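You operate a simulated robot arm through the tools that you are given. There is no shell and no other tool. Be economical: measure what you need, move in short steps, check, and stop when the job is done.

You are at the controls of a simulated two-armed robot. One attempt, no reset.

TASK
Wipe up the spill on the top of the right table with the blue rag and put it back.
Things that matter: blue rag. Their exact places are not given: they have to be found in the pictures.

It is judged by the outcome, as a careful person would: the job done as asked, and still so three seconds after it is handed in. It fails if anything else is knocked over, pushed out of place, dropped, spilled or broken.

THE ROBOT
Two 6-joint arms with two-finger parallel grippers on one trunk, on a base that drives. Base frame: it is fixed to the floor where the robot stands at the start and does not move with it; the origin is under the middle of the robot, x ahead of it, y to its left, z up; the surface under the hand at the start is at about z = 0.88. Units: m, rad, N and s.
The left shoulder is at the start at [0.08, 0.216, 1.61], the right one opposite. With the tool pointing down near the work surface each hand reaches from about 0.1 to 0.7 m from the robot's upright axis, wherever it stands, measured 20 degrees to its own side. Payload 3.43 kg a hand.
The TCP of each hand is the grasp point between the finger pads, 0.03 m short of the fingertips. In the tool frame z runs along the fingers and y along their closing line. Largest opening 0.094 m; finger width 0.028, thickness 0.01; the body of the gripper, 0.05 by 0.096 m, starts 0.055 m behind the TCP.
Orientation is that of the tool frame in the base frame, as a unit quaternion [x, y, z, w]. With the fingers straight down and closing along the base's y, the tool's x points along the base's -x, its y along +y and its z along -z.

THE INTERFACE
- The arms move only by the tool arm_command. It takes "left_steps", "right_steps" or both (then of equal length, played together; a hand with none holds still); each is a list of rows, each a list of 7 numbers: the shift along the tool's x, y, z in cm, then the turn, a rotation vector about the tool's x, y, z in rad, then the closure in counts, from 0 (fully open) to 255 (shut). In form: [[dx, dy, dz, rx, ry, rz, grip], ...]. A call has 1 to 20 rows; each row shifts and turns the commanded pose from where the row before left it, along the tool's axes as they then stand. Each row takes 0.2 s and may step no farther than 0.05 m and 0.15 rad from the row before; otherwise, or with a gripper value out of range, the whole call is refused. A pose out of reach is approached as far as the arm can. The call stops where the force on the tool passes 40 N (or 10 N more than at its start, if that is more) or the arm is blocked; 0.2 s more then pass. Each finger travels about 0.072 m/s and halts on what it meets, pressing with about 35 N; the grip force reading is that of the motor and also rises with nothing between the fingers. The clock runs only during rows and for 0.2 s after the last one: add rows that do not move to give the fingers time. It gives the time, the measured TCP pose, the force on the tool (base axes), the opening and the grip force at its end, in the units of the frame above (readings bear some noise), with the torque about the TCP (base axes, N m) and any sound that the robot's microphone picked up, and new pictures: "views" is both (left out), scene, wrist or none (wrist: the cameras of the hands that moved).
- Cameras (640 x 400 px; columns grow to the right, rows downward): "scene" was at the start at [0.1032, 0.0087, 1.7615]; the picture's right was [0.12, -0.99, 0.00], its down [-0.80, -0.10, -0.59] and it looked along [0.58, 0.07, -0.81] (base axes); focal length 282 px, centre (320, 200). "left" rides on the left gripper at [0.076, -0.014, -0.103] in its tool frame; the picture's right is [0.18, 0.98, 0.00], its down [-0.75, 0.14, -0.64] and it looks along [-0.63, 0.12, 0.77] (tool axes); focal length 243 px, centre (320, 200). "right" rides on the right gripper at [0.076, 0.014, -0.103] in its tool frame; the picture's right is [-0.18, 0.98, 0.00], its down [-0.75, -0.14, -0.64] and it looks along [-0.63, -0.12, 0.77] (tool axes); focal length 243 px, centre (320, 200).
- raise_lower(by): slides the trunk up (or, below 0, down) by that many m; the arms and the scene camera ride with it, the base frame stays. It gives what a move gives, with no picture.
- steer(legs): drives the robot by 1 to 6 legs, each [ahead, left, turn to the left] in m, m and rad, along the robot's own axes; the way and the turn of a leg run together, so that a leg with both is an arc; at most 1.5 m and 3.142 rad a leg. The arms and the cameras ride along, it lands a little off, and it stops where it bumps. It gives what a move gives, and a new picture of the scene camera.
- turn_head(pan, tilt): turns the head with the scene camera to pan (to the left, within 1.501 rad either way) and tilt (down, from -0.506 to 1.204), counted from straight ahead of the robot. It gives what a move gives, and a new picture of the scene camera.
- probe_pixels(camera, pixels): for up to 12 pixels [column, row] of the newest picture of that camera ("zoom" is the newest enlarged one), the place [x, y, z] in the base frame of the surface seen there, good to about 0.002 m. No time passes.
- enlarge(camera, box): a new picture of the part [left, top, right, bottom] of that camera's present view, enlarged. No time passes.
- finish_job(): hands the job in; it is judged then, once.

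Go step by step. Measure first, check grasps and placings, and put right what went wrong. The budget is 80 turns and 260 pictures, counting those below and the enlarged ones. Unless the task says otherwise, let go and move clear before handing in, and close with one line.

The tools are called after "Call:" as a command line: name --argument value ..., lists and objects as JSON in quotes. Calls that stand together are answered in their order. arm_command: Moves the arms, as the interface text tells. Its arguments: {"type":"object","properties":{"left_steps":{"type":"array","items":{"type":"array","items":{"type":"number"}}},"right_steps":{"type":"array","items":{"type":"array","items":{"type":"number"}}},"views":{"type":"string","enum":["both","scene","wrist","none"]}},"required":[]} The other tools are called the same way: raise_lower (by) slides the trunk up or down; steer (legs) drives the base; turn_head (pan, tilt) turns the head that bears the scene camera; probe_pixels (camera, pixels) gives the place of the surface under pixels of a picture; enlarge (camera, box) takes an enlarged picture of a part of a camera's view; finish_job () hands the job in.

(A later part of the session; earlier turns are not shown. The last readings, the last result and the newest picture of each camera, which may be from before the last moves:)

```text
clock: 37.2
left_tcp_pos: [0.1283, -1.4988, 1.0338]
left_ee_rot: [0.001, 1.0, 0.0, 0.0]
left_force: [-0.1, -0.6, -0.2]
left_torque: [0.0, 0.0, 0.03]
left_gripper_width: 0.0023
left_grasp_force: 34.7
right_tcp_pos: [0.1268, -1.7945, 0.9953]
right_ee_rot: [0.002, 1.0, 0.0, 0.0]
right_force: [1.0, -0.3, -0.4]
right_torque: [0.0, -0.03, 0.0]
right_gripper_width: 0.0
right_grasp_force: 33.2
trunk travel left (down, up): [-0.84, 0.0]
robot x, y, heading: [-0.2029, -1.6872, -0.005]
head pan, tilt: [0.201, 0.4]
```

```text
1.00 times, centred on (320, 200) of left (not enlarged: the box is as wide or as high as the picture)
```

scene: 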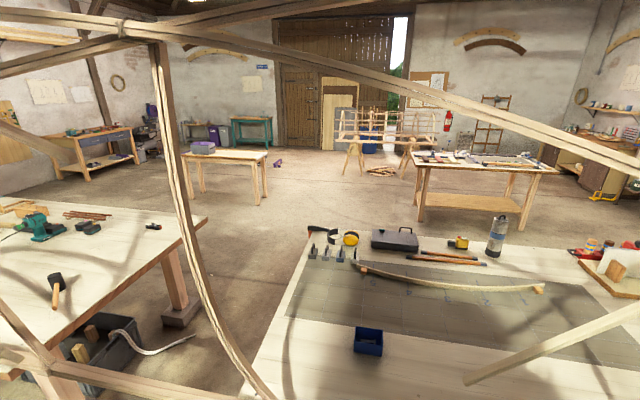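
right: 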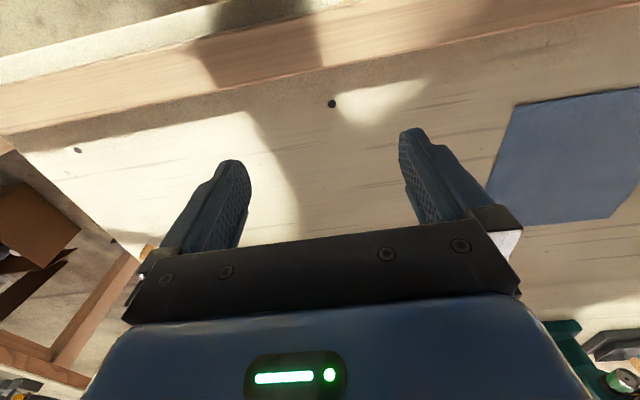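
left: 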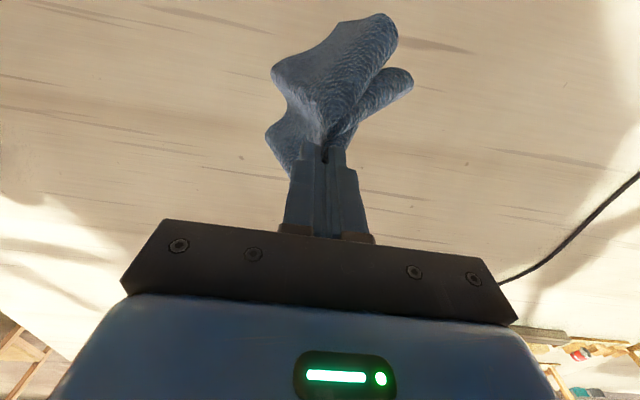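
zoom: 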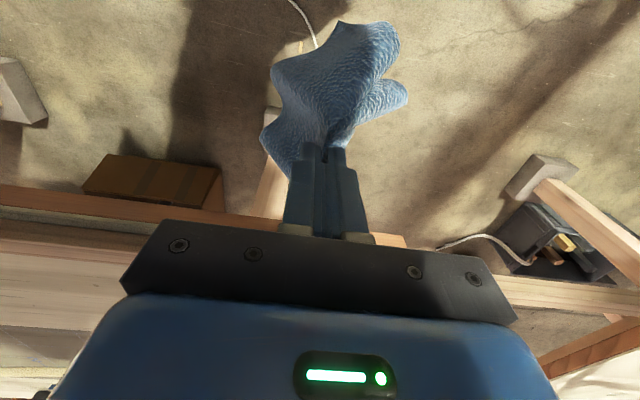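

This table shows no clear puddle. In an earlier view there was another table behind the ladder to my right, so I'll look there.

Call:
turn_head --pan -1.5 --tilt 0.3

Call:
turn_head --pan 1.5 --tilt 0.3

```text
clock: 38.9
left_tcp_pos: [0.1269, -1.498, 1.034]
left_ee_rot: [0.002, 1.0, 0.0, 0.0]
left_force: [0.5, 0.2, 0.4]
left_torque: [-0.03, 0.01, -0.01]
left_gripper_width: 0.0021
left_grasp_force: 34.9
right_tcp_pos: [0.1242, -1.794, 0.9955]
right_ee_rot: [0.001, 1.0, 0.0, 0.0]
right_force: [-0.4, 0.5, 0.2]
right_torque: [0.01, 0.02, 0.01]
right_gripper_width: 0.0
right_grasp_force: 33.3
trunk travel left (down, up): [-0.84, 0.0]
robot x, y, heading: [-0.2032, -1.6856, -0.001]
head pan, tilt: [-1.499, 0.3]
```

scene: 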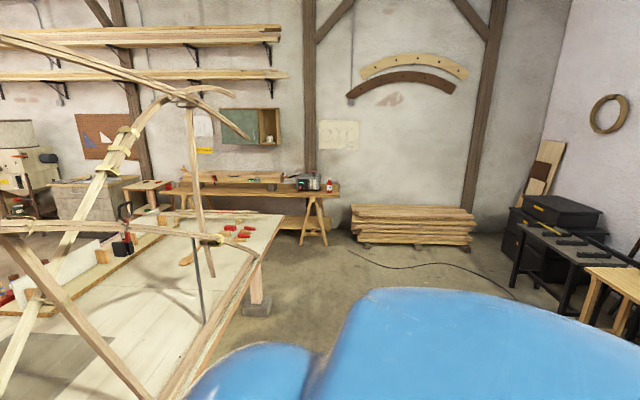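

```text
clock: 41.5
left_tcp_pos: [0.1277, -1.4993, 1.0336]
left_ee_rot: [0.002, 1.0, 0.001, 0.001]
left_force: [0.0, 0.6, 0.1]
left_torque: [-0.01, 0.0, 0.02]
left_gripper_width: 0.0021
left_grasp_force: 35.1
right_tcp_pos: [0.1267, -1.7937, 0.9943]
right_ee_rot: [0.002, 1.0, -0.001, 0.0]
right_force: [0.6, -0.1, 0.0]
right_torque: [0.0, -0.02, 0.0]
right_gripper_width: 0.0
right_grasp_force: 33.0
trunk travel left (down, up): [-0.84, 0.0]
robot x, y, heading: [-0.1967, -1.6856, -0.008]
head pan, tilt: [1.499, 0.3]
```

scene: 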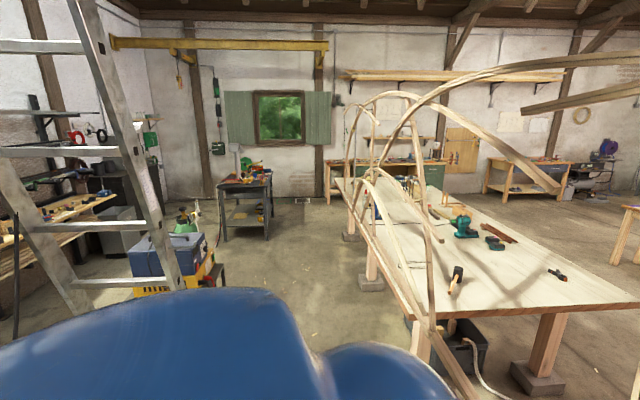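

I'll move farther right for a clearer view of the rest of this table and, afterwards, of what is behind.

Call:
turn_head --pan 0.3 --tilt 0.75

Call:
steer --legs '[[0.0, -0.9, 0.0]]'

Call:
turn_head --pan -0.5 --tilt 0.7

```text
clock: 42.9
left_tcp_pos: [0.1278, -1.4976, 1.0336]
left_ee_rot: [0.002, 1.0, 0.0, 0.0]
left_force: [0.7, 0.0, -0.5]
left_torque: [0.02, -0.02, -0.03]
left_gripper_width: 0.0021
left_grasp_force: 34.8
right_tcp_pos: [0.1264, -1.7943, 0.9948]
right_ee_rot: [0.001, 1.0, 0.0, 0.0]
right_force: [0.7, -0.2, -0.8]
right_torque: [0.01, 0.02, -0.04]
right_gripper_width: 0.0
right_grasp_force: 32.9
trunk travel left (down, up): [-0.84, 0.0]
robot x, y, heading: [-0.2028, -1.692, -0.004]
head pan, tilt: [0.3, 0.75]
```

scene: 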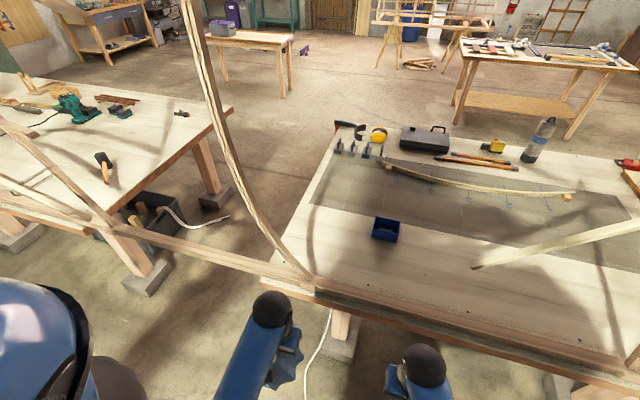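

```text
clock: 47.7
left_tcp_pos: [0.1221, -2.4073, 1.0334]
left_ee_rot: [0.004, 1.0, -0.001, 0.0]
left_force: [0.0, -0.2, -0.9]
left_torque: [0.01, -0.01, 0.01]
left_gripper_width: 0.0027
left_grasp_force: 35.2
right_tcp_pos: [0.119, -2.7032, 0.9957]
right_ee_rot: [0.006, 1.0, 0.0, -0.001]
right_force: [-0.6, 0.6, -0.1]
right_torque: [-0.01, 0.0, -0.02]
right_gripper_width: 0.0
right_grasp_force: 33.1
trunk travel left (down, up): [-0.84, 0.0]
robot x, y, heading: [-0.2079, -2.5941, -0.014]
head pan, tilt: [0.3, 0.75]
```

scene: 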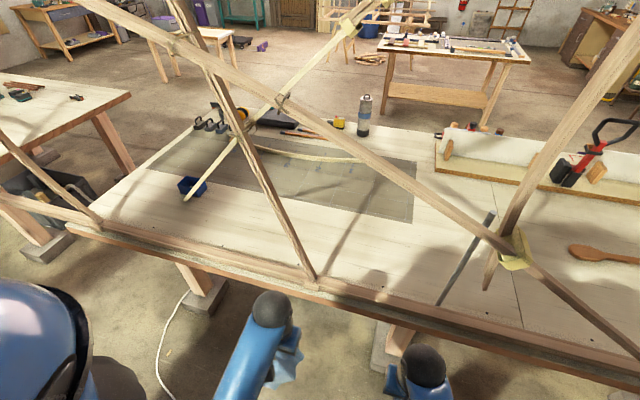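

```text
clock: 48.8
left_tcp_pos: [0.1214, -2.4079, 1.0336]
left_ee_rot: [0.006, 1.0, 0.001, 0.0]
left_force: [-0.4, -0.3, 0.4]
left_torque: [0.02, -0.03, -0.02]
left_gripper_width: 0.0021
left_grasp_force: 34.4
right_tcp_pos: [0.1197, -2.704, 0.9946]
right_ee_rot: [0.004, 1.0, 0.0, 0.0]
right_force: [0.4, -0.3, -0.5]
right_torque: [-0.01, -0.01, -0.01]
right_gripper_width: 0.0
right_grasp_force: 33.1
trunk travel left (down, up): [-0.84, 0.0]
robot x, y, heading: [-0.2077, -2.595, -0.011]
head pan, tilt: [-0.499, 0.7]
```

scene: 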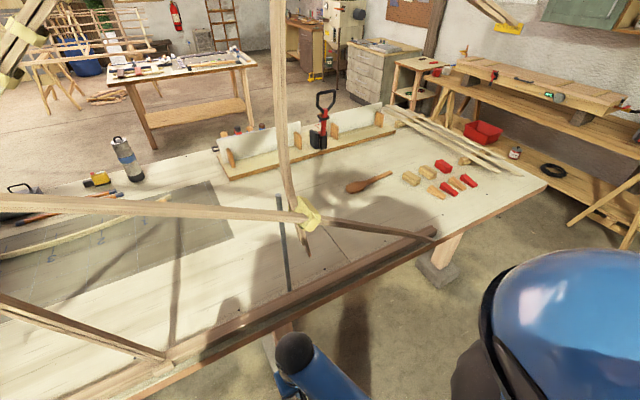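

I'll zoom in on the far half of this table.

Call:
enlarge --camera "scene" --box '[300, 120, 560, 280]'

Call:
enlarge --camera "scene" --box '[80, 150, 340, 310]'

```text
2.46 times, centred on (430, 200) of scene
```

zoom: 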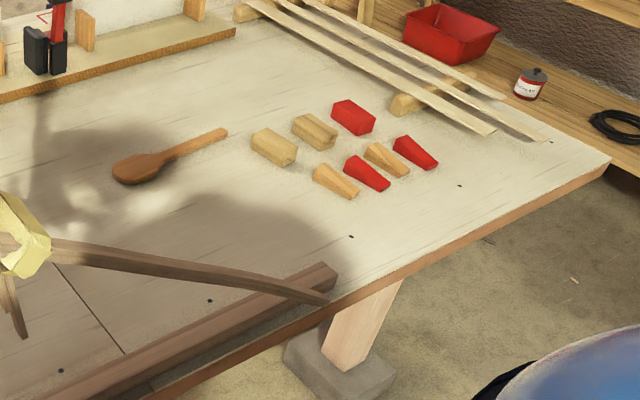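

```text
2.46 times, centred on (210, 230) of scene
```

zoom: 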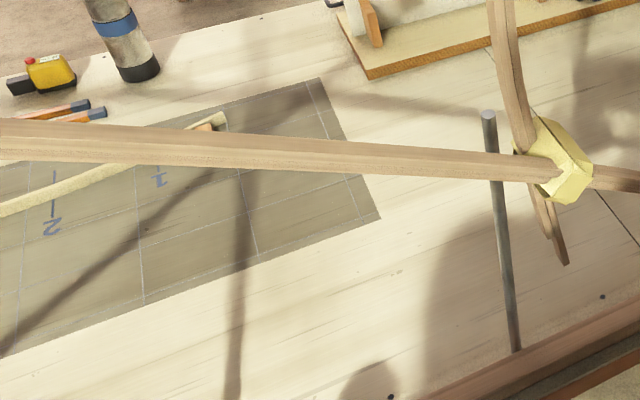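

This bench shows no spill, so the "right table" may be another one. I'll back off into the open floor and turn to survey the rest of the room.

Call:
turn_head --pan -0.6 --tilt 0.35

Call:
steer --legs '[[-0.6, 0, 0], [0, 0, -1.5]]'

Call:
turn_head --pan -1.4 --tilt 0.35

```text
clock: 49.6
left_tcp_pos: [0.1227, -2.4075, 1.0331]
left_ee_rot: [0.006, 1.0, 0.0, 0.0]
left_force: [-0.2, -0.8, 0.2]
left_torque: [-0.01, 0.02, -0.01]
left_gripper_width: 0.0022
left_grasp_force: 34.7
right_tcp_pos: [0.1194, -2.7048, 0.9955]
right_ee_rot: [0.005, 1.0, 0.0, -0.001]
right_force: [-0.8, 0.6, 0.7]
right_torque: [0.02, -0.02, 0.0]
right_gripper_width: 0.0
right_grasp_force: 32.9
trunk travel left (down, up): [-0.84, 0.0]
robot x, y, heading: [-0.2138, -2.5948, -0.012]
head pan, tilt: [-0.6, 0.351]
```

scene: 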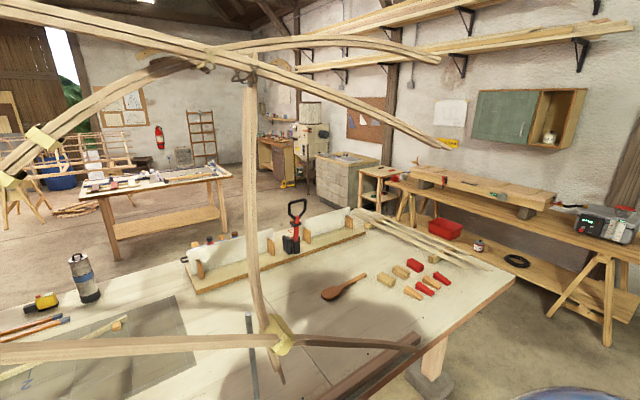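

```text
clock: 56.6
left_tcp_pos: [-0.5934, -2.8982, 1.0327]
left_ee_rot: [0.678, 0.735, -0.001, 0.0]
left_force: [-0.8, 0.7, 0.1]
left_torque: [0.02, -0.02, 0.01]
left_gripper_width: 0.0023
left_grasp_force: 34.8
right_tcp_pos: [-0.8878, -2.9221, 0.9952]
right_ee_rot: [0.678, 0.736, 0.001, 0.0]
right_force: [-0.7, 0.4, -0.2]
right_torque: [-0.02, -0.01, 0.0]
right_gripper_width: 0.0
right_grasp_force: 32.9
trunk travel left (down, up): [-0.84, 0.0]
robot x, y, heading: [-0.8054, -2.5831, -1.491]
head pan, tilt: [-0.6, 0.351]
```

scene: 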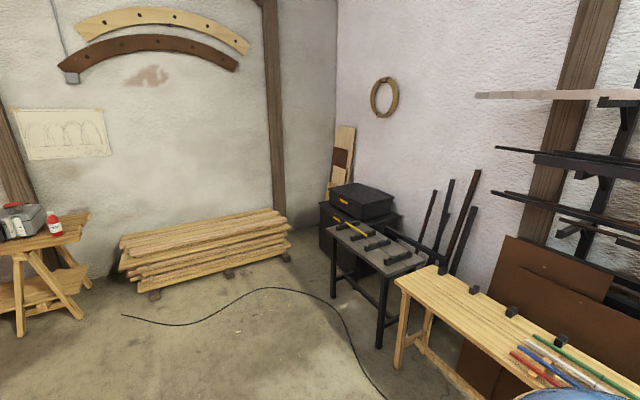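

```text
clock: 57.7
left_tcp_pos: [-0.5931, -2.8974, 1.0329]
left_ee_rot: [0.678, 0.735, 0.001, 0.0]
left_force: [-0.2, 0.3, 0.1]
left_torque: [-0.05, 0.0, 0.02]
left_gripper_width: 0.0024
left_grasp_force: 35.3
right_tcp_pos: [-0.8894, -2.9222, 0.9962]
right_ee_rot: [0.678, 0.735, 0.0, 0.0]
right_force: [0.0, -0.2, -0.6]
right_torque: [-0.01, -0.02, 0.0]
right_gripper_width: 0.0
right_grasp_force: 33.2
trunk travel left (down, up): [-0.84, 0.0]
robot x, y, heading: [-0.8081, -2.5858, -1.486]
head pan, tilt: [-1.4, 0.351]
```

scene: 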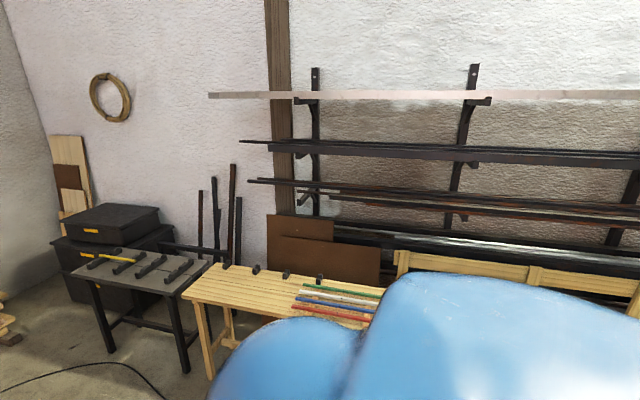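

Nothing there. I'll turn further to see the wall behind the start place.

Call:
turn_head --pan -0.3 --tilt 0.4

Call:
steer --legs '[[0, 0, -1.4]]'

Call:
turn_head --pan -1.2 --tilt 0.4

```text
clock: 59.1
left_tcp_pos: [-0.5939, -2.8981, 1.0342]
left_ee_rot: [0.678, 0.735, 0.0, 0.0]
left_force: [1.0, 0.0, -0.1]
left_torque: [-0.03, -0.04, 0.02]
left_gripper_width: 0.0024
left_grasp_force: 34.9
right_tcp_pos: [-0.8881, -2.9212, 0.9955]
right_ee_rot: [0.678, 0.735, 0.0, 0.0]
right_force: [0.8, -0.5, 0.3]
right_torque: [-0.02, -0.01, 0.02]
right_gripper_width: 0.0002
right_grasp_force: 33.6
trunk travel left (down, up): [-0.84, 0.0]
robot x, y, heading: [-0.8081, -2.5854, -1.49]
head pan, tilt: [-0.3, 0.4]
```

scene: 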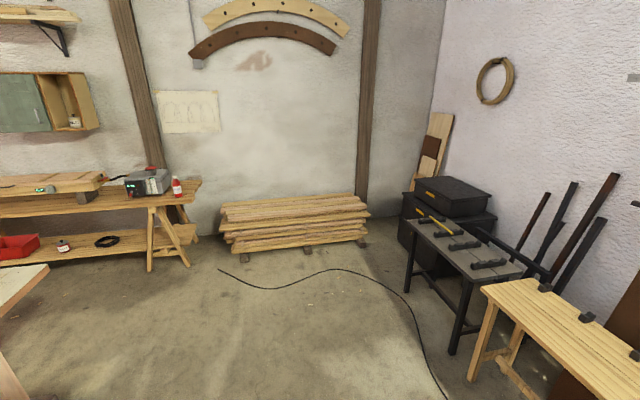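

```text
clock: 62.9
left_tcp_pos: [-1.0786, -2.8539, 1.0329]
left_ee_rot: [0.991, 0.131, -0.001, 0.0]
left_force: [-0.1, 0.0, -0.2]
left_torque: [0.01, -0.03, 0.03]
left_gripper_width: 0.0025
left_grasp_force: 35.0
right_tcp_pos: [-1.1545, -2.569, 0.9951]
right_ee_rot: [0.991, 0.132, 0.001, 0.0]
right_force: [0.6, 0.3, 0.3]
right_torque: [0.01, 0.01, 0.03]
right_gripper_width: 0.0003
right_grasp_force: 32.8
trunk travel left (down, up): [-0.84, 0.0]
robot x, y, heading: [-0.8109, -2.5868, -2.88]
head pan, tilt: [-0.3, 0.4]
```

scene: 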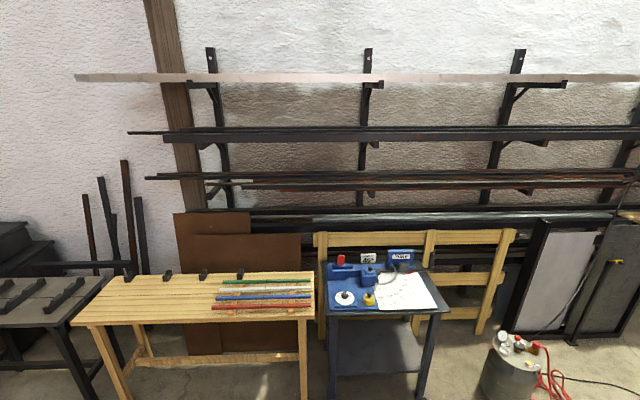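

```text
clock: 64.1
left_tcp_pos: [-1.0762, -2.8546, 1.0344]
left_ee_rot: [0.991, 0.131, 0.0, 0.0]
left_force: [-0.8, -0.8, 0.3]
left_torque: [0.01, 0.0, 0.04]
left_gripper_width: 0.0021
left_grasp_force: 35.2
right_tcp_pos: [-1.1536, -2.5706, 0.9957]
right_ee_rot: [0.991, 0.132, 0.0, 0.0]
right_force: [0.3, 0.0, -0.4]
right_torque: [0.03, -0.03, 0.0]
right_gripper_width: 0.0
right_grasp_force: 32.4
trunk travel left (down, up): [-0.84, 0.0]
robot x, y, heading: [-0.8099, -2.5867, -2.879]
head pan, tilt: [-1.201, 0.4]
```

scene: 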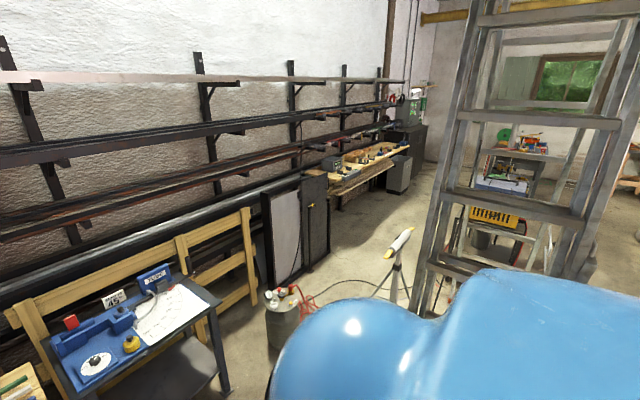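

Only racks and clutter behind. I'll turn back and return to the lane by the gap between the benches to inspect the start bench and the free-standing tables with more zoom.

Call:
turn_head --pan 0.0 --tilt 0.4

Call:
steer --legs '[[0, 0, 2.88], [0.6, 0, 0], [0, 1.0, 0]]'

Call:
enlarge --camera "scene" --box '[360, 60, 560, 185]'

```text
clock: 65.5
left_tcp_pos: [-1.0768, -2.8547, 1.0343]
left_ee_rot: [0.991, 0.132, 0.0, 0.0]
left_force: [0.2, 1.0, 0.6]
left_torque: [-0.01, 0.01, 0.05]
left_gripper_width: 0.0024
left_grasp_force: 34.6
right_tcp_pos: [-1.1539, -2.5693, 0.9943]
right_ee_rot: [0.991, 0.133, -0.001, 0.0]
right_force: [0.6, 0.4, -0.8]
right_torque: [0.01, 0.02, 0.03]
right_gripper_width: 0.0
right_grasp_force: 32.8
trunk travel left (down, up): [-0.84, 0.0]
robot x, y, heading: [-0.8093, -2.5837, -2.881]
head pan, tilt: [0.0, 0.4]
```

scene: 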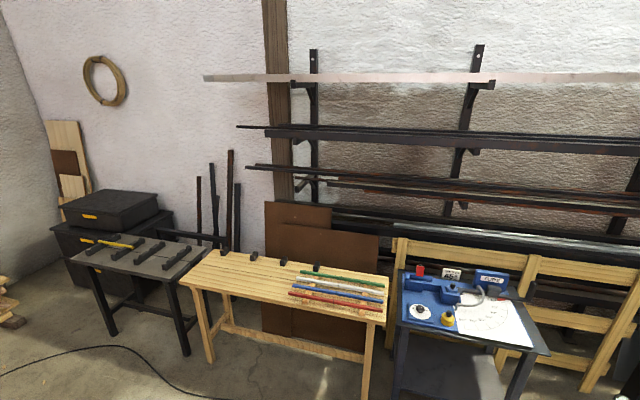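

```text
clock: 80.4
left_tcp_pos: [0.0936, -1.398, 1.0342]
left_ee_rot: [-0.014, 1.0, 0.001, 0.0]
left_force: [1.3, -0.5, 0.4]
left_torque: [0.01, -0.03, -0.04]
left_gripper_width: 0.0026
left_grasp_force: 35.3
right_tcp_pos: [0.1008, -1.6947, 0.9947]
right_ee_rot: [-0.013, 1.0, 0.001, 0.001]
right_force: [-0.2, 0.1, 0.1]
right_torque: [0.01, 0.03, 0.0]
right_gripper_width: 0.0002
right_grasp_force: 33.4
trunk travel left (down, up): [-0.84, 0.0]
robot x, y, heading: [-0.2292, -1.5957, 0.023]
head pan, tilt: [0.0, 0.4]
```

scene: 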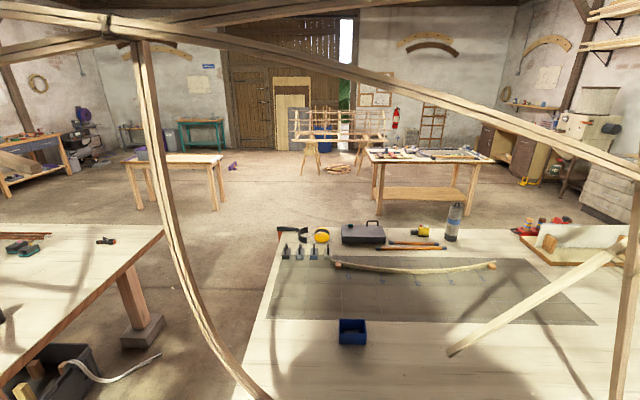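

```text
3.20 times, centred on (460, 122) of scene
```

zoom: 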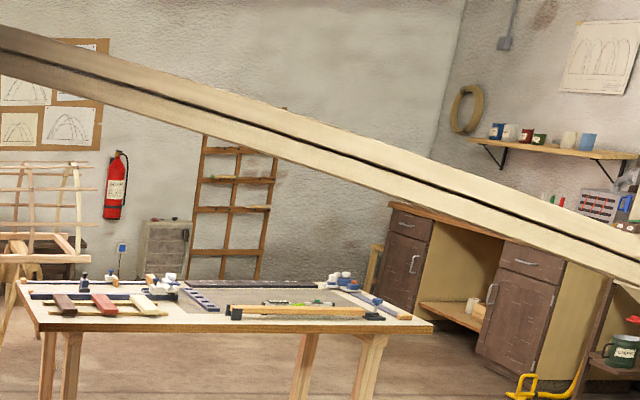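

Now I'll look steeply down at the bench from here and zoom in in tiles.

Call:
turn_head --pan 0.1 --tilt 0.75

Call:
enlarge --camera "scene" --box '[220, 130, 380, 230]'

Call:
enlarge --camera "scene" --box '[220, 210, 380, 310]'

Call:
enlarge --camera "scene" --box '[370, 130, 530, 230]'

Call:
enlarge --camera "scene" --box '[370, 210, 530, 310]'

```text
clock: 81.2
left_tcp_pos: [0.0945, -1.3973, 1.033]
left_ee_rot: [-0.014, 1.0, -0.001, 0.0]
left_force: [0.1, -0.1, 0.3]
left_torque: [-0.02, 0.03, -0.07]
left_gripper_width: 0.0024
left_grasp_force: 34.7
right_tcp_pos: [0.1016, -1.6932, 0.994]
right_ee_rot: [-0.014, 1.0, -0.001, 0.0]
right_force: [-0.9, -0.2, 0.0]
right_torque: [-0.03, 0.02, 0.01]
right_gripper_width: 0.0
right_grasp_force: 33.4
trunk travel left (down, up): [-0.84, 0.0]
robot x, y, heading: [-0.2286, -1.5989, 0.027]
head pan, tilt: [0.099, 0.75]
```

scene: 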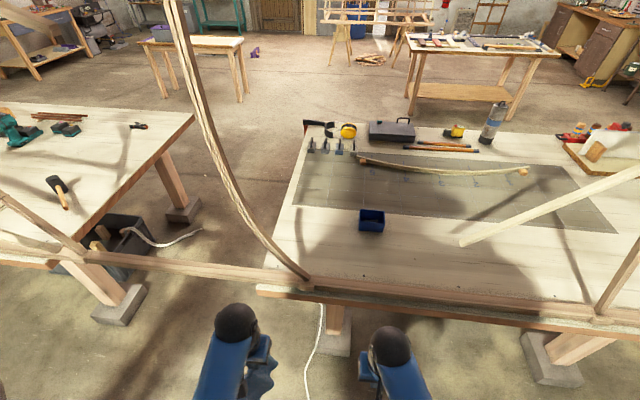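

```text
4.00 times, centred on (300, 180) of scene
```

zoom: 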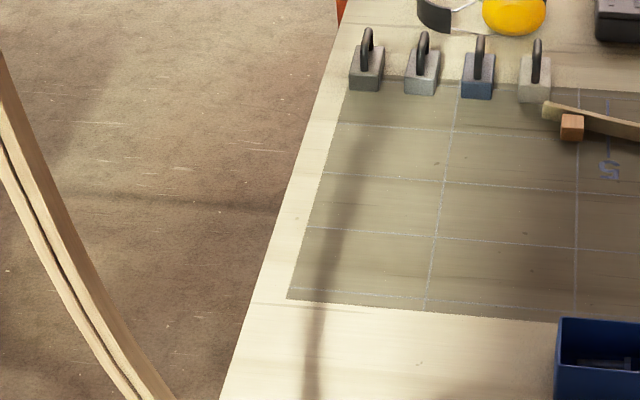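

```text
4.00 times, centred on (300, 260) of scene
```

zoom: 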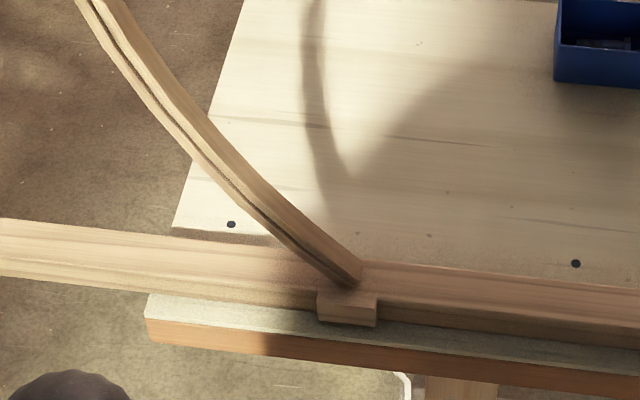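

```text
4.00 times, centred on (450, 180) of scene
```

zoom: 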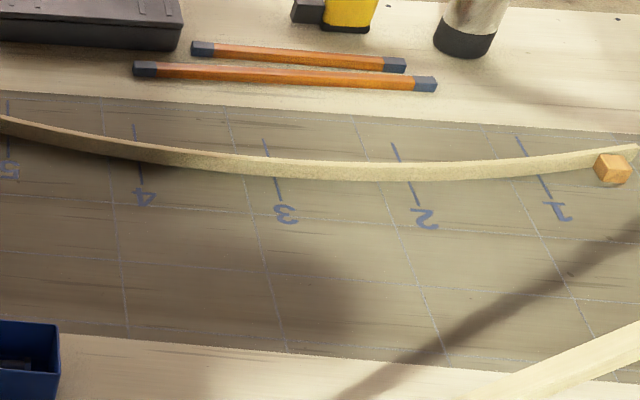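

```text
4.00 times, centred on (450, 260) of scene
```

zoom: 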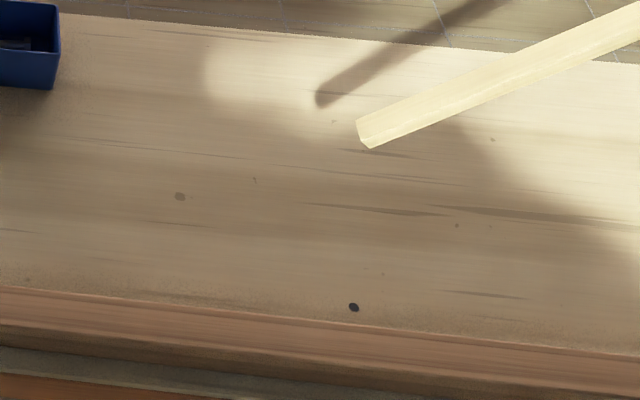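

The right bench is clean. I'll drive back toward the start bench and examine it, because its right part was partly hidden by beams and arms.

Call:
turn_head --pan 0.4 --tilt 0.65

Call:
steer --legs '[[0, 1.2, -0.025]]'

Call:
enlarge --camera "scene" --box '[0, 50, 320, 250]'

Call:
enlarge --camera "scene" --box '[240, 130, 540, 320]'

```text
clock: 82.0
left_tcp_pos: [0.0935, -1.3965, 1.034]
left_ee_rot: [-0.014, 1.0, -0.001, 0.0]
left_force: [-0.3, 0.2, 0.5]
left_torque: [0.03, 0.02, -0.02]
left_gripper_width: 0.0023
left_grasp_force: 34.3
right_tcp_pos: [0.1018, -1.693, 0.9954]
right_ee_rot: [-0.013, 1.0, 0.0, 0.0]
right_force: [-0.5, -0.2, 0.1]
right_torque: [-0.01, -0.04, -0.01]
right_gripper_width: 0.0
right_grasp_force: 33.2
trunk travel left (down, up): [-0.84, 0.0]
robot x, y, heading: [-0.2316, -1.5986, 0.03]
head pan, tilt: [0.4, 0.649]
```

scene: 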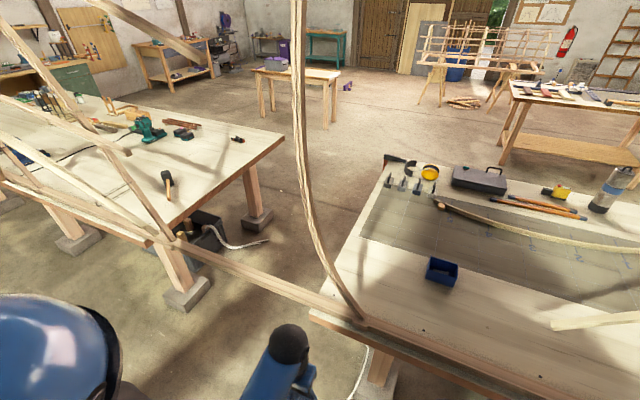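

```text
clock: 88.1
left_tcp_pos: [0.0854, -0.198, 1.0332]
left_ee_rot: [0.002, 1.0, 0.001, 0.0]
left_force: [0.0, -0.1, -0.1]
left_torque: [0.0, 0.0, -0.02]
left_gripper_width: 0.0022
left_grasp_force: 34.8
right_tcp_pos: [0.0835, -0.4939, 0.9948]
right_ee_rot: [0.002, 1.0, 0.0, 0.0]
right_force: [0.3, 0.1, -0.4]
right_torque: [0.03, -0.01, 0.0]
right_gripper_width: 0.0001
right_grasp_force: 32.7
trunk travel left (down, up): [-0.84, 0.0]
robot x, y, heading: [-0.2433, -0.3844, -0.008]
head pan, tilt: [0.4, 0.649]
```

scene: 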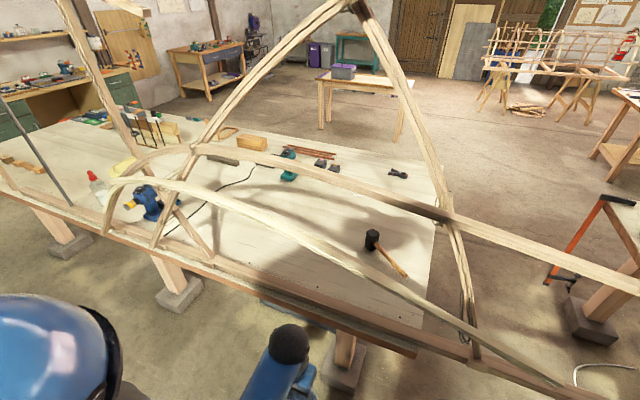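

```text
2.00 times, centred on (160, 150) of scene
```

zoom: 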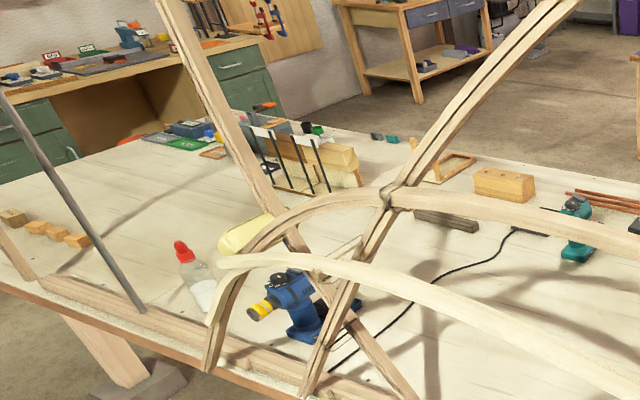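

```text
2.11 times, centred on (390, 225) of scene
```

zoom: 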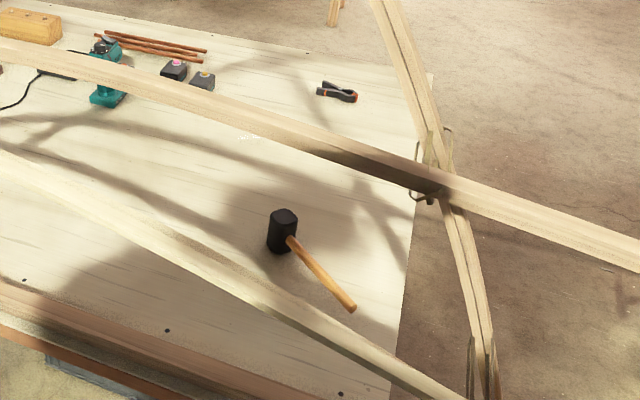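

At zoom pixel (250,138) there are small white glints, which could be a clear puddle on the start bench. I'll zoom in and probe there.

Call:
enlarge --camera "scene" --box '[320, 160, 420, 225]'

Call:
probe_pixels --camera "scene" --pixels '[[350, 195], [358, 195], [366, 196], [340, 193], [372, 190], [345, 185]]'

```text
6.15 times, centred on (370, 192) of scene
```

zoom: 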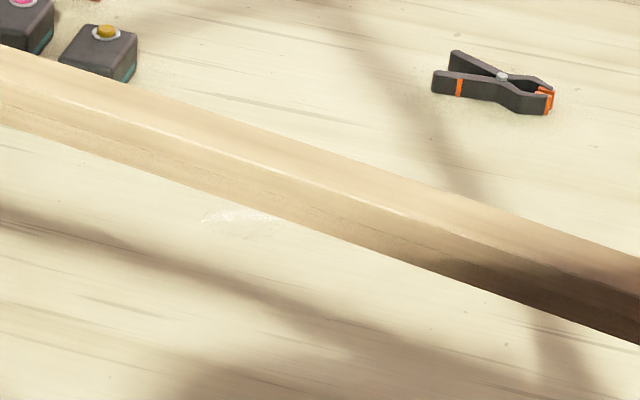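

```text
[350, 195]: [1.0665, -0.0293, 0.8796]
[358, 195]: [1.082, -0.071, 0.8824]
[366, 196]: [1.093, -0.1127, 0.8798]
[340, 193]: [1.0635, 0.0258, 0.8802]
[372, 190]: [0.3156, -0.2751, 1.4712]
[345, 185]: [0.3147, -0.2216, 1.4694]
```

There is a slightly raised whitish patch at about (1.08,-0.07), z 0.882. I'll shift to see it unobstructed.

Call:
turn_head --pan 0.0 --tilt 0.65

Call:
enlarge --camera "scene" --box '[120, 140, 380, 300]'

Call:
steer --legs '[[0, 0.3, 0.0]]'

Call:
enlarge --camera "scene" --box '[220, 120, 480, 280]'

```text
clock: 89.0
left_tcp_pos: [0.0849, -0.1969, 1.033]
left_ee_rot: [0.002, 1.0, 0.0, -0.001]
left_force: [0.5, 1.4, 0.3]
left_torque: [0.01, 0.04, -0.05]
left_gripper_width: 0.002
left_grasp_force: 35.0
right_tcp_pos: [0.0849, -0.493, 0.9946]
right_ee_rot: [0.002, 1.0, 0.0, 0.001]
right_force: [0.9, -0.4, 0.3]
right_torque: [0.01, 0.01, 0.03]
right_gripper_width: 0.0
right_grasp_force: 32.7
trunk travel left (down, up): [-0.84, 0.0]
robot x, y, heading: [-0.2454, -0.387, 0.003]
head pan, tilt: [0.0, 0.649]
```

scene: 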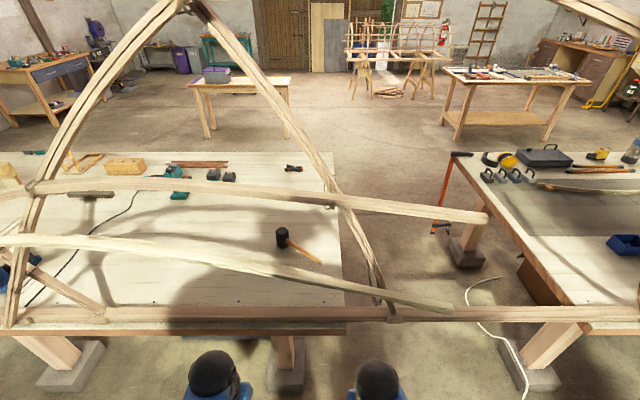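

```text
2.46 times, centred on (250, 220) of scene
```

zoom: 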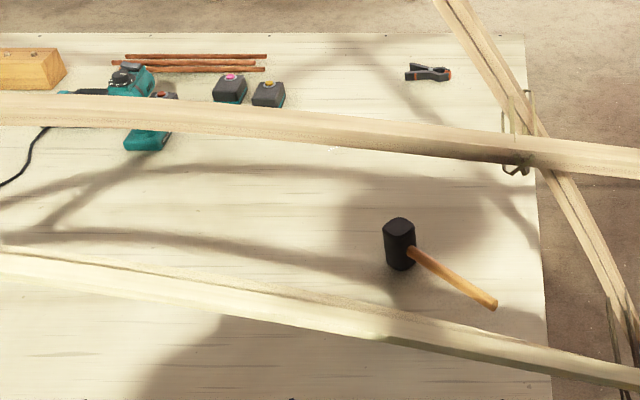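

```text
clock: 91.0
left_tcp_pos: [0.0866, 0.0996, 1.0341]
left_ee_rot: [0.0, 1.0, 0.002, 0.0]
left_force: [0.6, -0.9, -0.9]
left_torque: [0.0, -0.01, -0.04]
left_gripper_width: 0.0022
left_grasp_force: 35.4
right_tcp_pos: [0.0851, -0.1961, 0.9947]
right_ee_rot: [0.001, 1.0, 0.0, 0.0]
right_force: [0.0, 0.7, 0.0]
right_torque: [0.02, -0.05, 0.0]
right_gripper_width: 0.0
right_grasp_force: 32.6
trunk travel left (down, up): [-0.84, 0.0]
robot x, y, heading: [-0.2457, -0.087, -0.004]
head pan, tilt: [0.0, 0.649]
```

scene: 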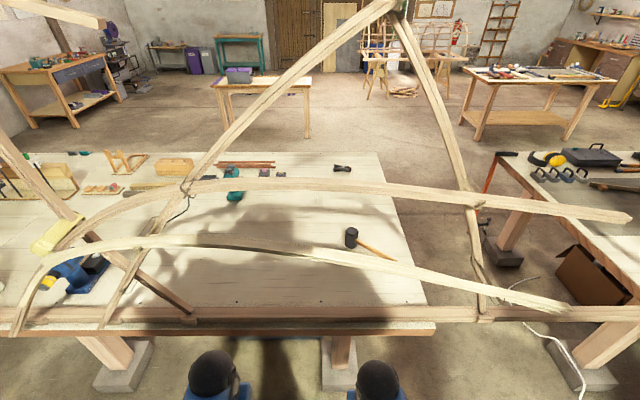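

```text
2.46 times, centred on (350, 200) of scene
```

zoom: 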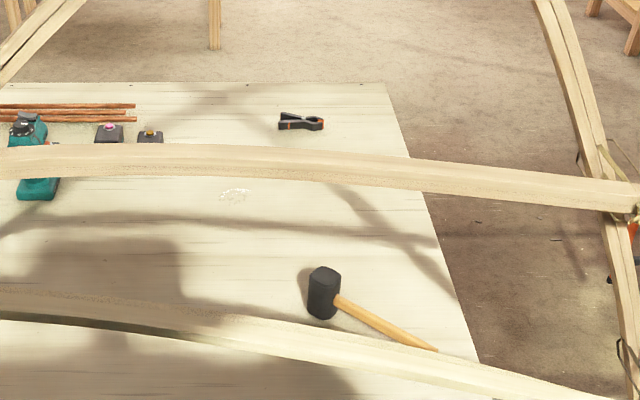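

Now the puddle shows at zoom (235,195), a clear patch with whitish glints. I'll enlarge strongly and measure its extent.

Call:
enlarge --camera "scene" --box '[285, 180, 345, 218]'

Call:
probe_pixels --camera "scene" --pixels '[[315, 198], [308, 198], [322, 198], [315, 203], [303, 200], [328, 202], [315, 208]]'

```text
10.53 times, centred on (315, 199) of scene
```

zoom: 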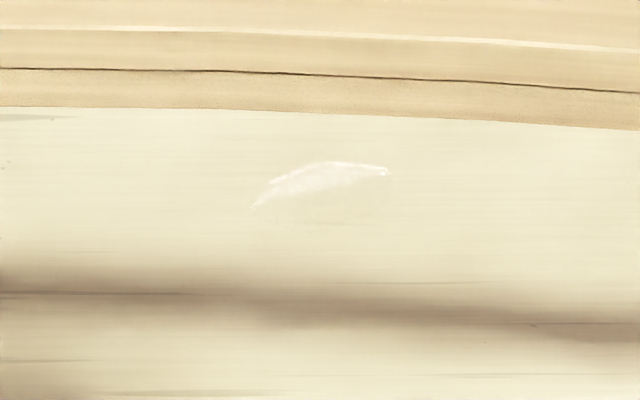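

```text
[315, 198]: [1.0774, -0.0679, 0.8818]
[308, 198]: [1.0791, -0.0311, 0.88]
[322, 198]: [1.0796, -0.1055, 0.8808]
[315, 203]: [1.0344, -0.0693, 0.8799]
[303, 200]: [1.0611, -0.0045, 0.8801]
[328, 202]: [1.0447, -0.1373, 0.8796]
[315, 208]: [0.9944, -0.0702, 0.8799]
```

The puddle is about 7 cm wide, centred near (1.07,-0.07). From the front it's nearly 1 m away behind the frame, so reaching from the far side of the bench (edge x≈1.55) looks safer. I'll check for a way around the left end first.

Call:
turn_head --pan 1.2 --tilt 0.45

Call:
turn_head --pan 0.7 --tilt 0.4

```text
clock: 92.5
left_tcp_pos: [0.0843, 0.1022, 1.0329]
left_ee_rot: [0.0, 1.0, 0.0, 0.001]
left_force: [-0.4, 0.8, -0.5]
left_torque: [-0.01, -0.02, 0.01]
left_gripper_width: 0.0024
left_grasp_force: 35.0
right_tcp_pos: [0.0848, -0.194, 0.996]
right_ee_rot: [0.001, 1.0, 0.0, 0.0]
right_force: [0.2, -1.3, 1.1]
right_torque: [-0.05, 0.01, -0.03]
right_gripper_width: 0.0
right_grasp_force: 33.2
trunk travel left (down, up): [-0.84, 0.0]
robot x, y, heading: [-0.2434, -0.0916, -0.001]
head pan, tilt: [1.201, 0.45]
```

scene: 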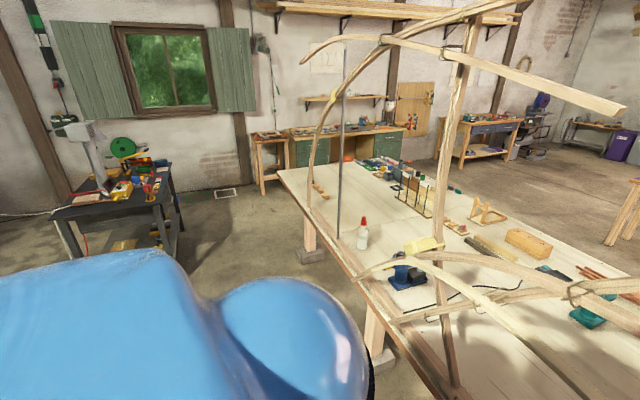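

```text
clock: 93.4
left_tcp_pos: [0.0848, 0.1018, 1.0328]
left_ee_rot: [0.001, 1.0, 0.0, 0.0]
left_force: [0.8, 0.2, -0.5]
left_torque: [-0.03, -0.01, -0.03]
left_gripper_width: 0.0022
left_grasp_force: 34.9
right_tcp_pos: [0.0843, -0.194, 0.9954]
right_ee_rot: [0.001, 1.0, 0.001, 0.0]
right_force: [0.5, 0.1, -0.3]
right_torque: [-0.01, -0.01, -0.01]
right_gripper_width: 0.0001
right_grasp_force: 33.3
trunk travel left (down, up): [-0.84, 0.0]
robot x, y, heading: [-0.2442, -0.0869, 0.001]
head pan, tilt: [0.7, 0.4]
```

scene: 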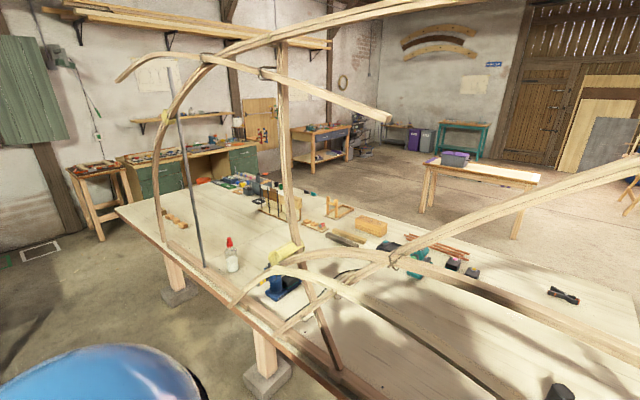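

I'll probe the left end of the bench and the desk in front of the wall to find the passage width.

Call:
probe_pixels --camera "scene" --pixels '[[120, 210], [215, 178], [160, 185], [240, 160], [100, 235], [120, 160], [295, 155], [320, 150], [405, 190], [430, 165], [525, 180], [150, 222]]'

```text
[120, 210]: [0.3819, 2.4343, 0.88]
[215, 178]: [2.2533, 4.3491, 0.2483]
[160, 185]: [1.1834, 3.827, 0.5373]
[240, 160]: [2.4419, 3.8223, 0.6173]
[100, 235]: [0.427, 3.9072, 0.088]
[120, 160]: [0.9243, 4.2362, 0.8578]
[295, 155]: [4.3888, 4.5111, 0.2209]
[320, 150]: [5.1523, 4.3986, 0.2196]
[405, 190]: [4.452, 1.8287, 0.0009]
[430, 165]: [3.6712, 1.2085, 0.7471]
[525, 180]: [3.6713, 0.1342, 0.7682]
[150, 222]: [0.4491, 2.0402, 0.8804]
```

There's a 1.4 m wide passage at y 2.44–3.82. I'll check the dark table on the left of my lane before driving.

Call:
turn_head --pan 1.3 --tilt 0.5

Call:
probe_pixels --camera "scene" --pixels '[[140, 150], [200, 150], [225, 160], [210, 190], [215, 230], [260, 180], [320, 130], [230, 210], [330, 250], [180, 200], [250, 250], [290, 160]]'

```text
clock: 94.4
left_tcp_pos: [0.0853, 0.1015, 1.0331]
left_ee_rot: [0.0, 1.0, 0.0, 0.0]
left_force: [0.6, -0.4, 0.1]
left_torque: [0.01, -0.04, -0.06]
left_gripper_width: 0.0022
left_grasp_force: 34.9
right_tcp_pos: [0.084, -0.1951, 0.9948]
right_ee_rot: [0.001, 1.0, -0.001, 0.0]
right_force: [0.2, -0.1, 0.0]
right_torque: [-0.01, 0.01, -0.01]
right_gripper_width: 0.0001
right_grasp_force: 33.0
trunk travel left (down, up): [-0.84, 0.0]
robot x, y, heading: [-0.2442, -0.087, -0.004]
head pan, tilt: [1.3, 0.499]
```

scene: 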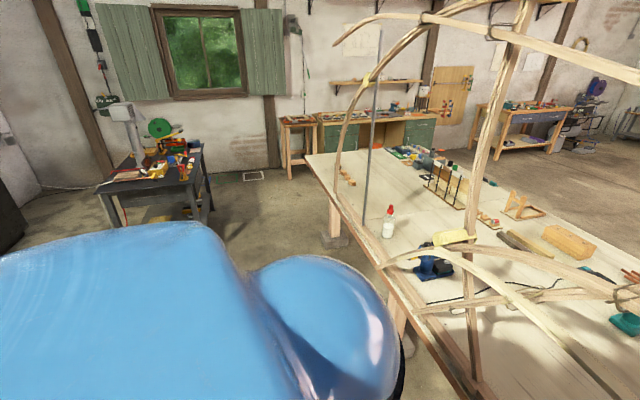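

```text
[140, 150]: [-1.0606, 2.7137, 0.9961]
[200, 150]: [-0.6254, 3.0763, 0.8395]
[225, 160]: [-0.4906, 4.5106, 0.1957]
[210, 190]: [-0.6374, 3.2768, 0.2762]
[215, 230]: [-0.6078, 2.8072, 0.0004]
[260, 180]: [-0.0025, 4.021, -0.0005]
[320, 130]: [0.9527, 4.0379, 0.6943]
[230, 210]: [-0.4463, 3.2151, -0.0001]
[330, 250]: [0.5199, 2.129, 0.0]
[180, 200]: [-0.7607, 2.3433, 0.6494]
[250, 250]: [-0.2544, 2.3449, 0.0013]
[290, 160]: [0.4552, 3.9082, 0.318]
```

The lane is clear: the dark table's edge is at x≈-0.62. I'll drive left along it in stages.

Call:
turn_head --pan 0.8 --tilt 0.6

Call:
steer --legs '[[0.04, 1.5, 0], [0.03, 1.2, 0]]'

```text
clock: 95.3
left_tcp_pos: [0.0851, 0.1015, 1.0318]
left_ee_rot: [0.001, 1.0, 0.0, 0.0]
left_force: [-0.2, 0.8, -0.3]
left_torque: [0.02, 0.05, -0.04]
left_gripper_width: 0.0023
left_grasp_force: 35.5
right_tcp_pos: [0.0847, -0.1936, 0.9947]
right_ee_rot: [0.002, 1.0, 0.0, 0.0]
right_force: [0.1, 0.9, 0.5]
right_torque: [-0.01, 0.03, -0.01]
right_gripper_width: 0.0
right_grasp_force: 32.5
trunk travel left (down, up): [-0.84, 0.0]
robot x, y, heading: [-0.2404, -0.0876, -0.003]
head pan, tilt: [0.799, 0.6]
```

scene: 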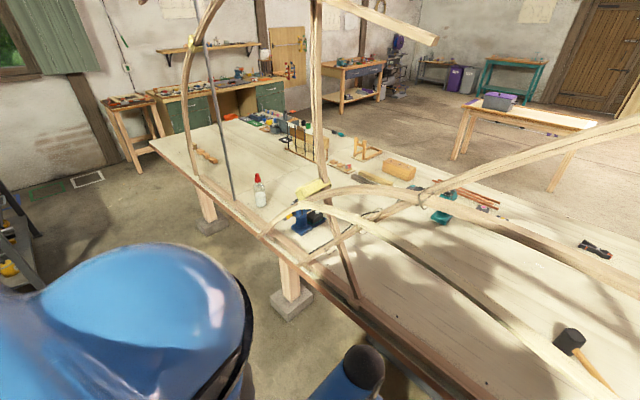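

```text
refused: leg 1 is longer than a leg can be; nothing moved
```

Call:
steer --legs '[[0.04, 1.4, 0], [0.03, 1.3, 0]]'

```text
clock: 108.2
left_tcp_pos: [0.1937, 2.7409, 1.0339]
left_ee_rot: [0.013, 1.0, 0.001, 0.0]
left_force: [-0.2, 0.2, 0.5]
left_torque: [0.0, 0.0, -0.09]
left_gripper_width: 0.0023
left_grasp_force: 35.1
right_tcp_pos: [0.1863, 2.4441, 0.9942]
right_ee_rot: [0.013, 1.0, 0.0, 0.0]
right_force: [-0.1, -0.5, -0.3]
right_torque: [0.0, 0.0, -0.06]
right_gripper_width: 0.0001
right_grasp_force: 33.1
trunk travel left (down, up): [-0.84, 0.0]
robot x, y, heading: [-0.137, 2.5633, -0.03]
head pan, tilt: [0.799, 0.6]
```

scene: 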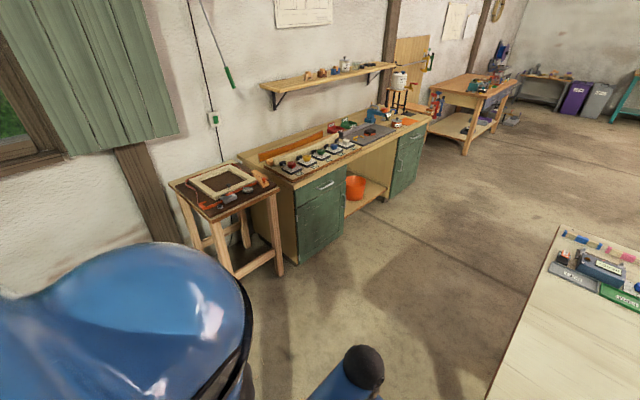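

I'm at the bench's left end with the passage open ahead. I'll move left 0.55 m, then ahead past the bench.

Call:
steer --legs '[[0.0, 0.55, 0.03], [1.3, 0, 0], [1.2, 0, 0]]'

Call:
turn_head --pan -1.1 --tilt 0.6

```text
clock: 123.0
left_tcp_pos: [2.6468, 3.4022, 1.0335]
left_ee_rot: [-0.028, 1.0, 0.001, 0.001]
left_force: [-0.8, -0.6, -0.7]
left_torque: [-0.01, 0.01, -0.04]
left_gripper_width: 0.0023
left_grasp_force: 34.9
right_tcp_pos: [2.6641, 3.1068, 0.9959]
right_ee_rot: [-0.028, 1.0, 0.0, 0.001]
right_force: [-0.6, 0.4, 0.5]
right_torque: [0.01, -0.04, -0.01]
right_gripper_width: 0.0001
right_grasp_force: 33.3
trunk travel left (down, up): [-0.84, 0.0]
robot x, y, heading: [2.3278, 3.1943, 0.06]
head pan, tilt: [0.799, 0.6]
```

scene: 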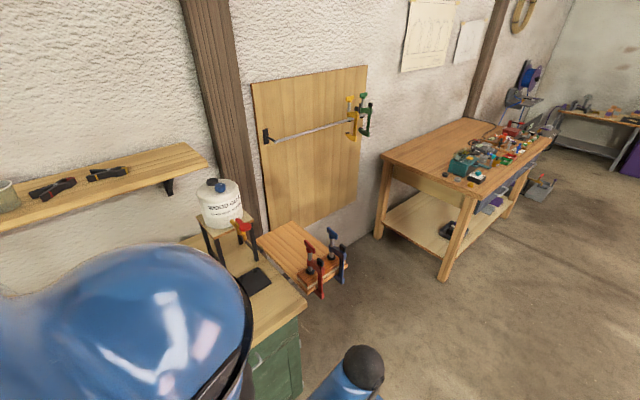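

```text
clock: 124.9
left_tcp_pos: [2.6478, 3.4019, 1.0323]
left_ee_rot: [-0.027, 1.0, 0.0, 0.001]
left_force: [0.7, 0.0, -0.4]
left_torque: [-0.01, -0.04, -0.03]
left_gripper_width: 0.0023
left_grasp_force: 35.0
right_tcp_pos: [2.6636, 3.1063, 0.9946]
right_ee_rot: [-0.028, 1.0, 0.0, 0.0]
right_force: [0.4, 0.2, 0.2]
right_torque: [0.0, 0.01, -0.02]
right_gripper_width: 0.0
right_grasp_force: 32.8
trunk travel left (down, up): [-0.84, 0.0]
robot x, y, heading: [2.3291, 3.1957, 0.05]
head pan, tilt: [-1.1, 0.6]
```

scene: 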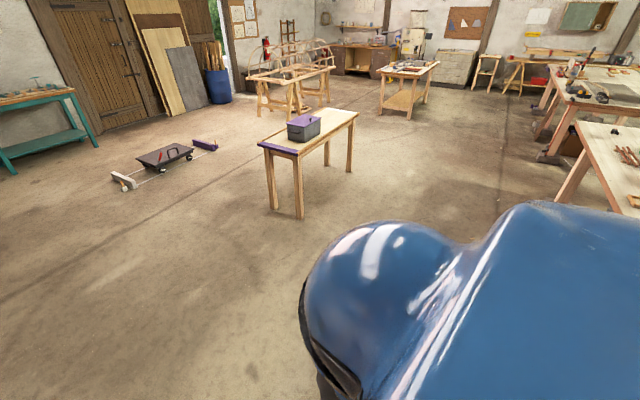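

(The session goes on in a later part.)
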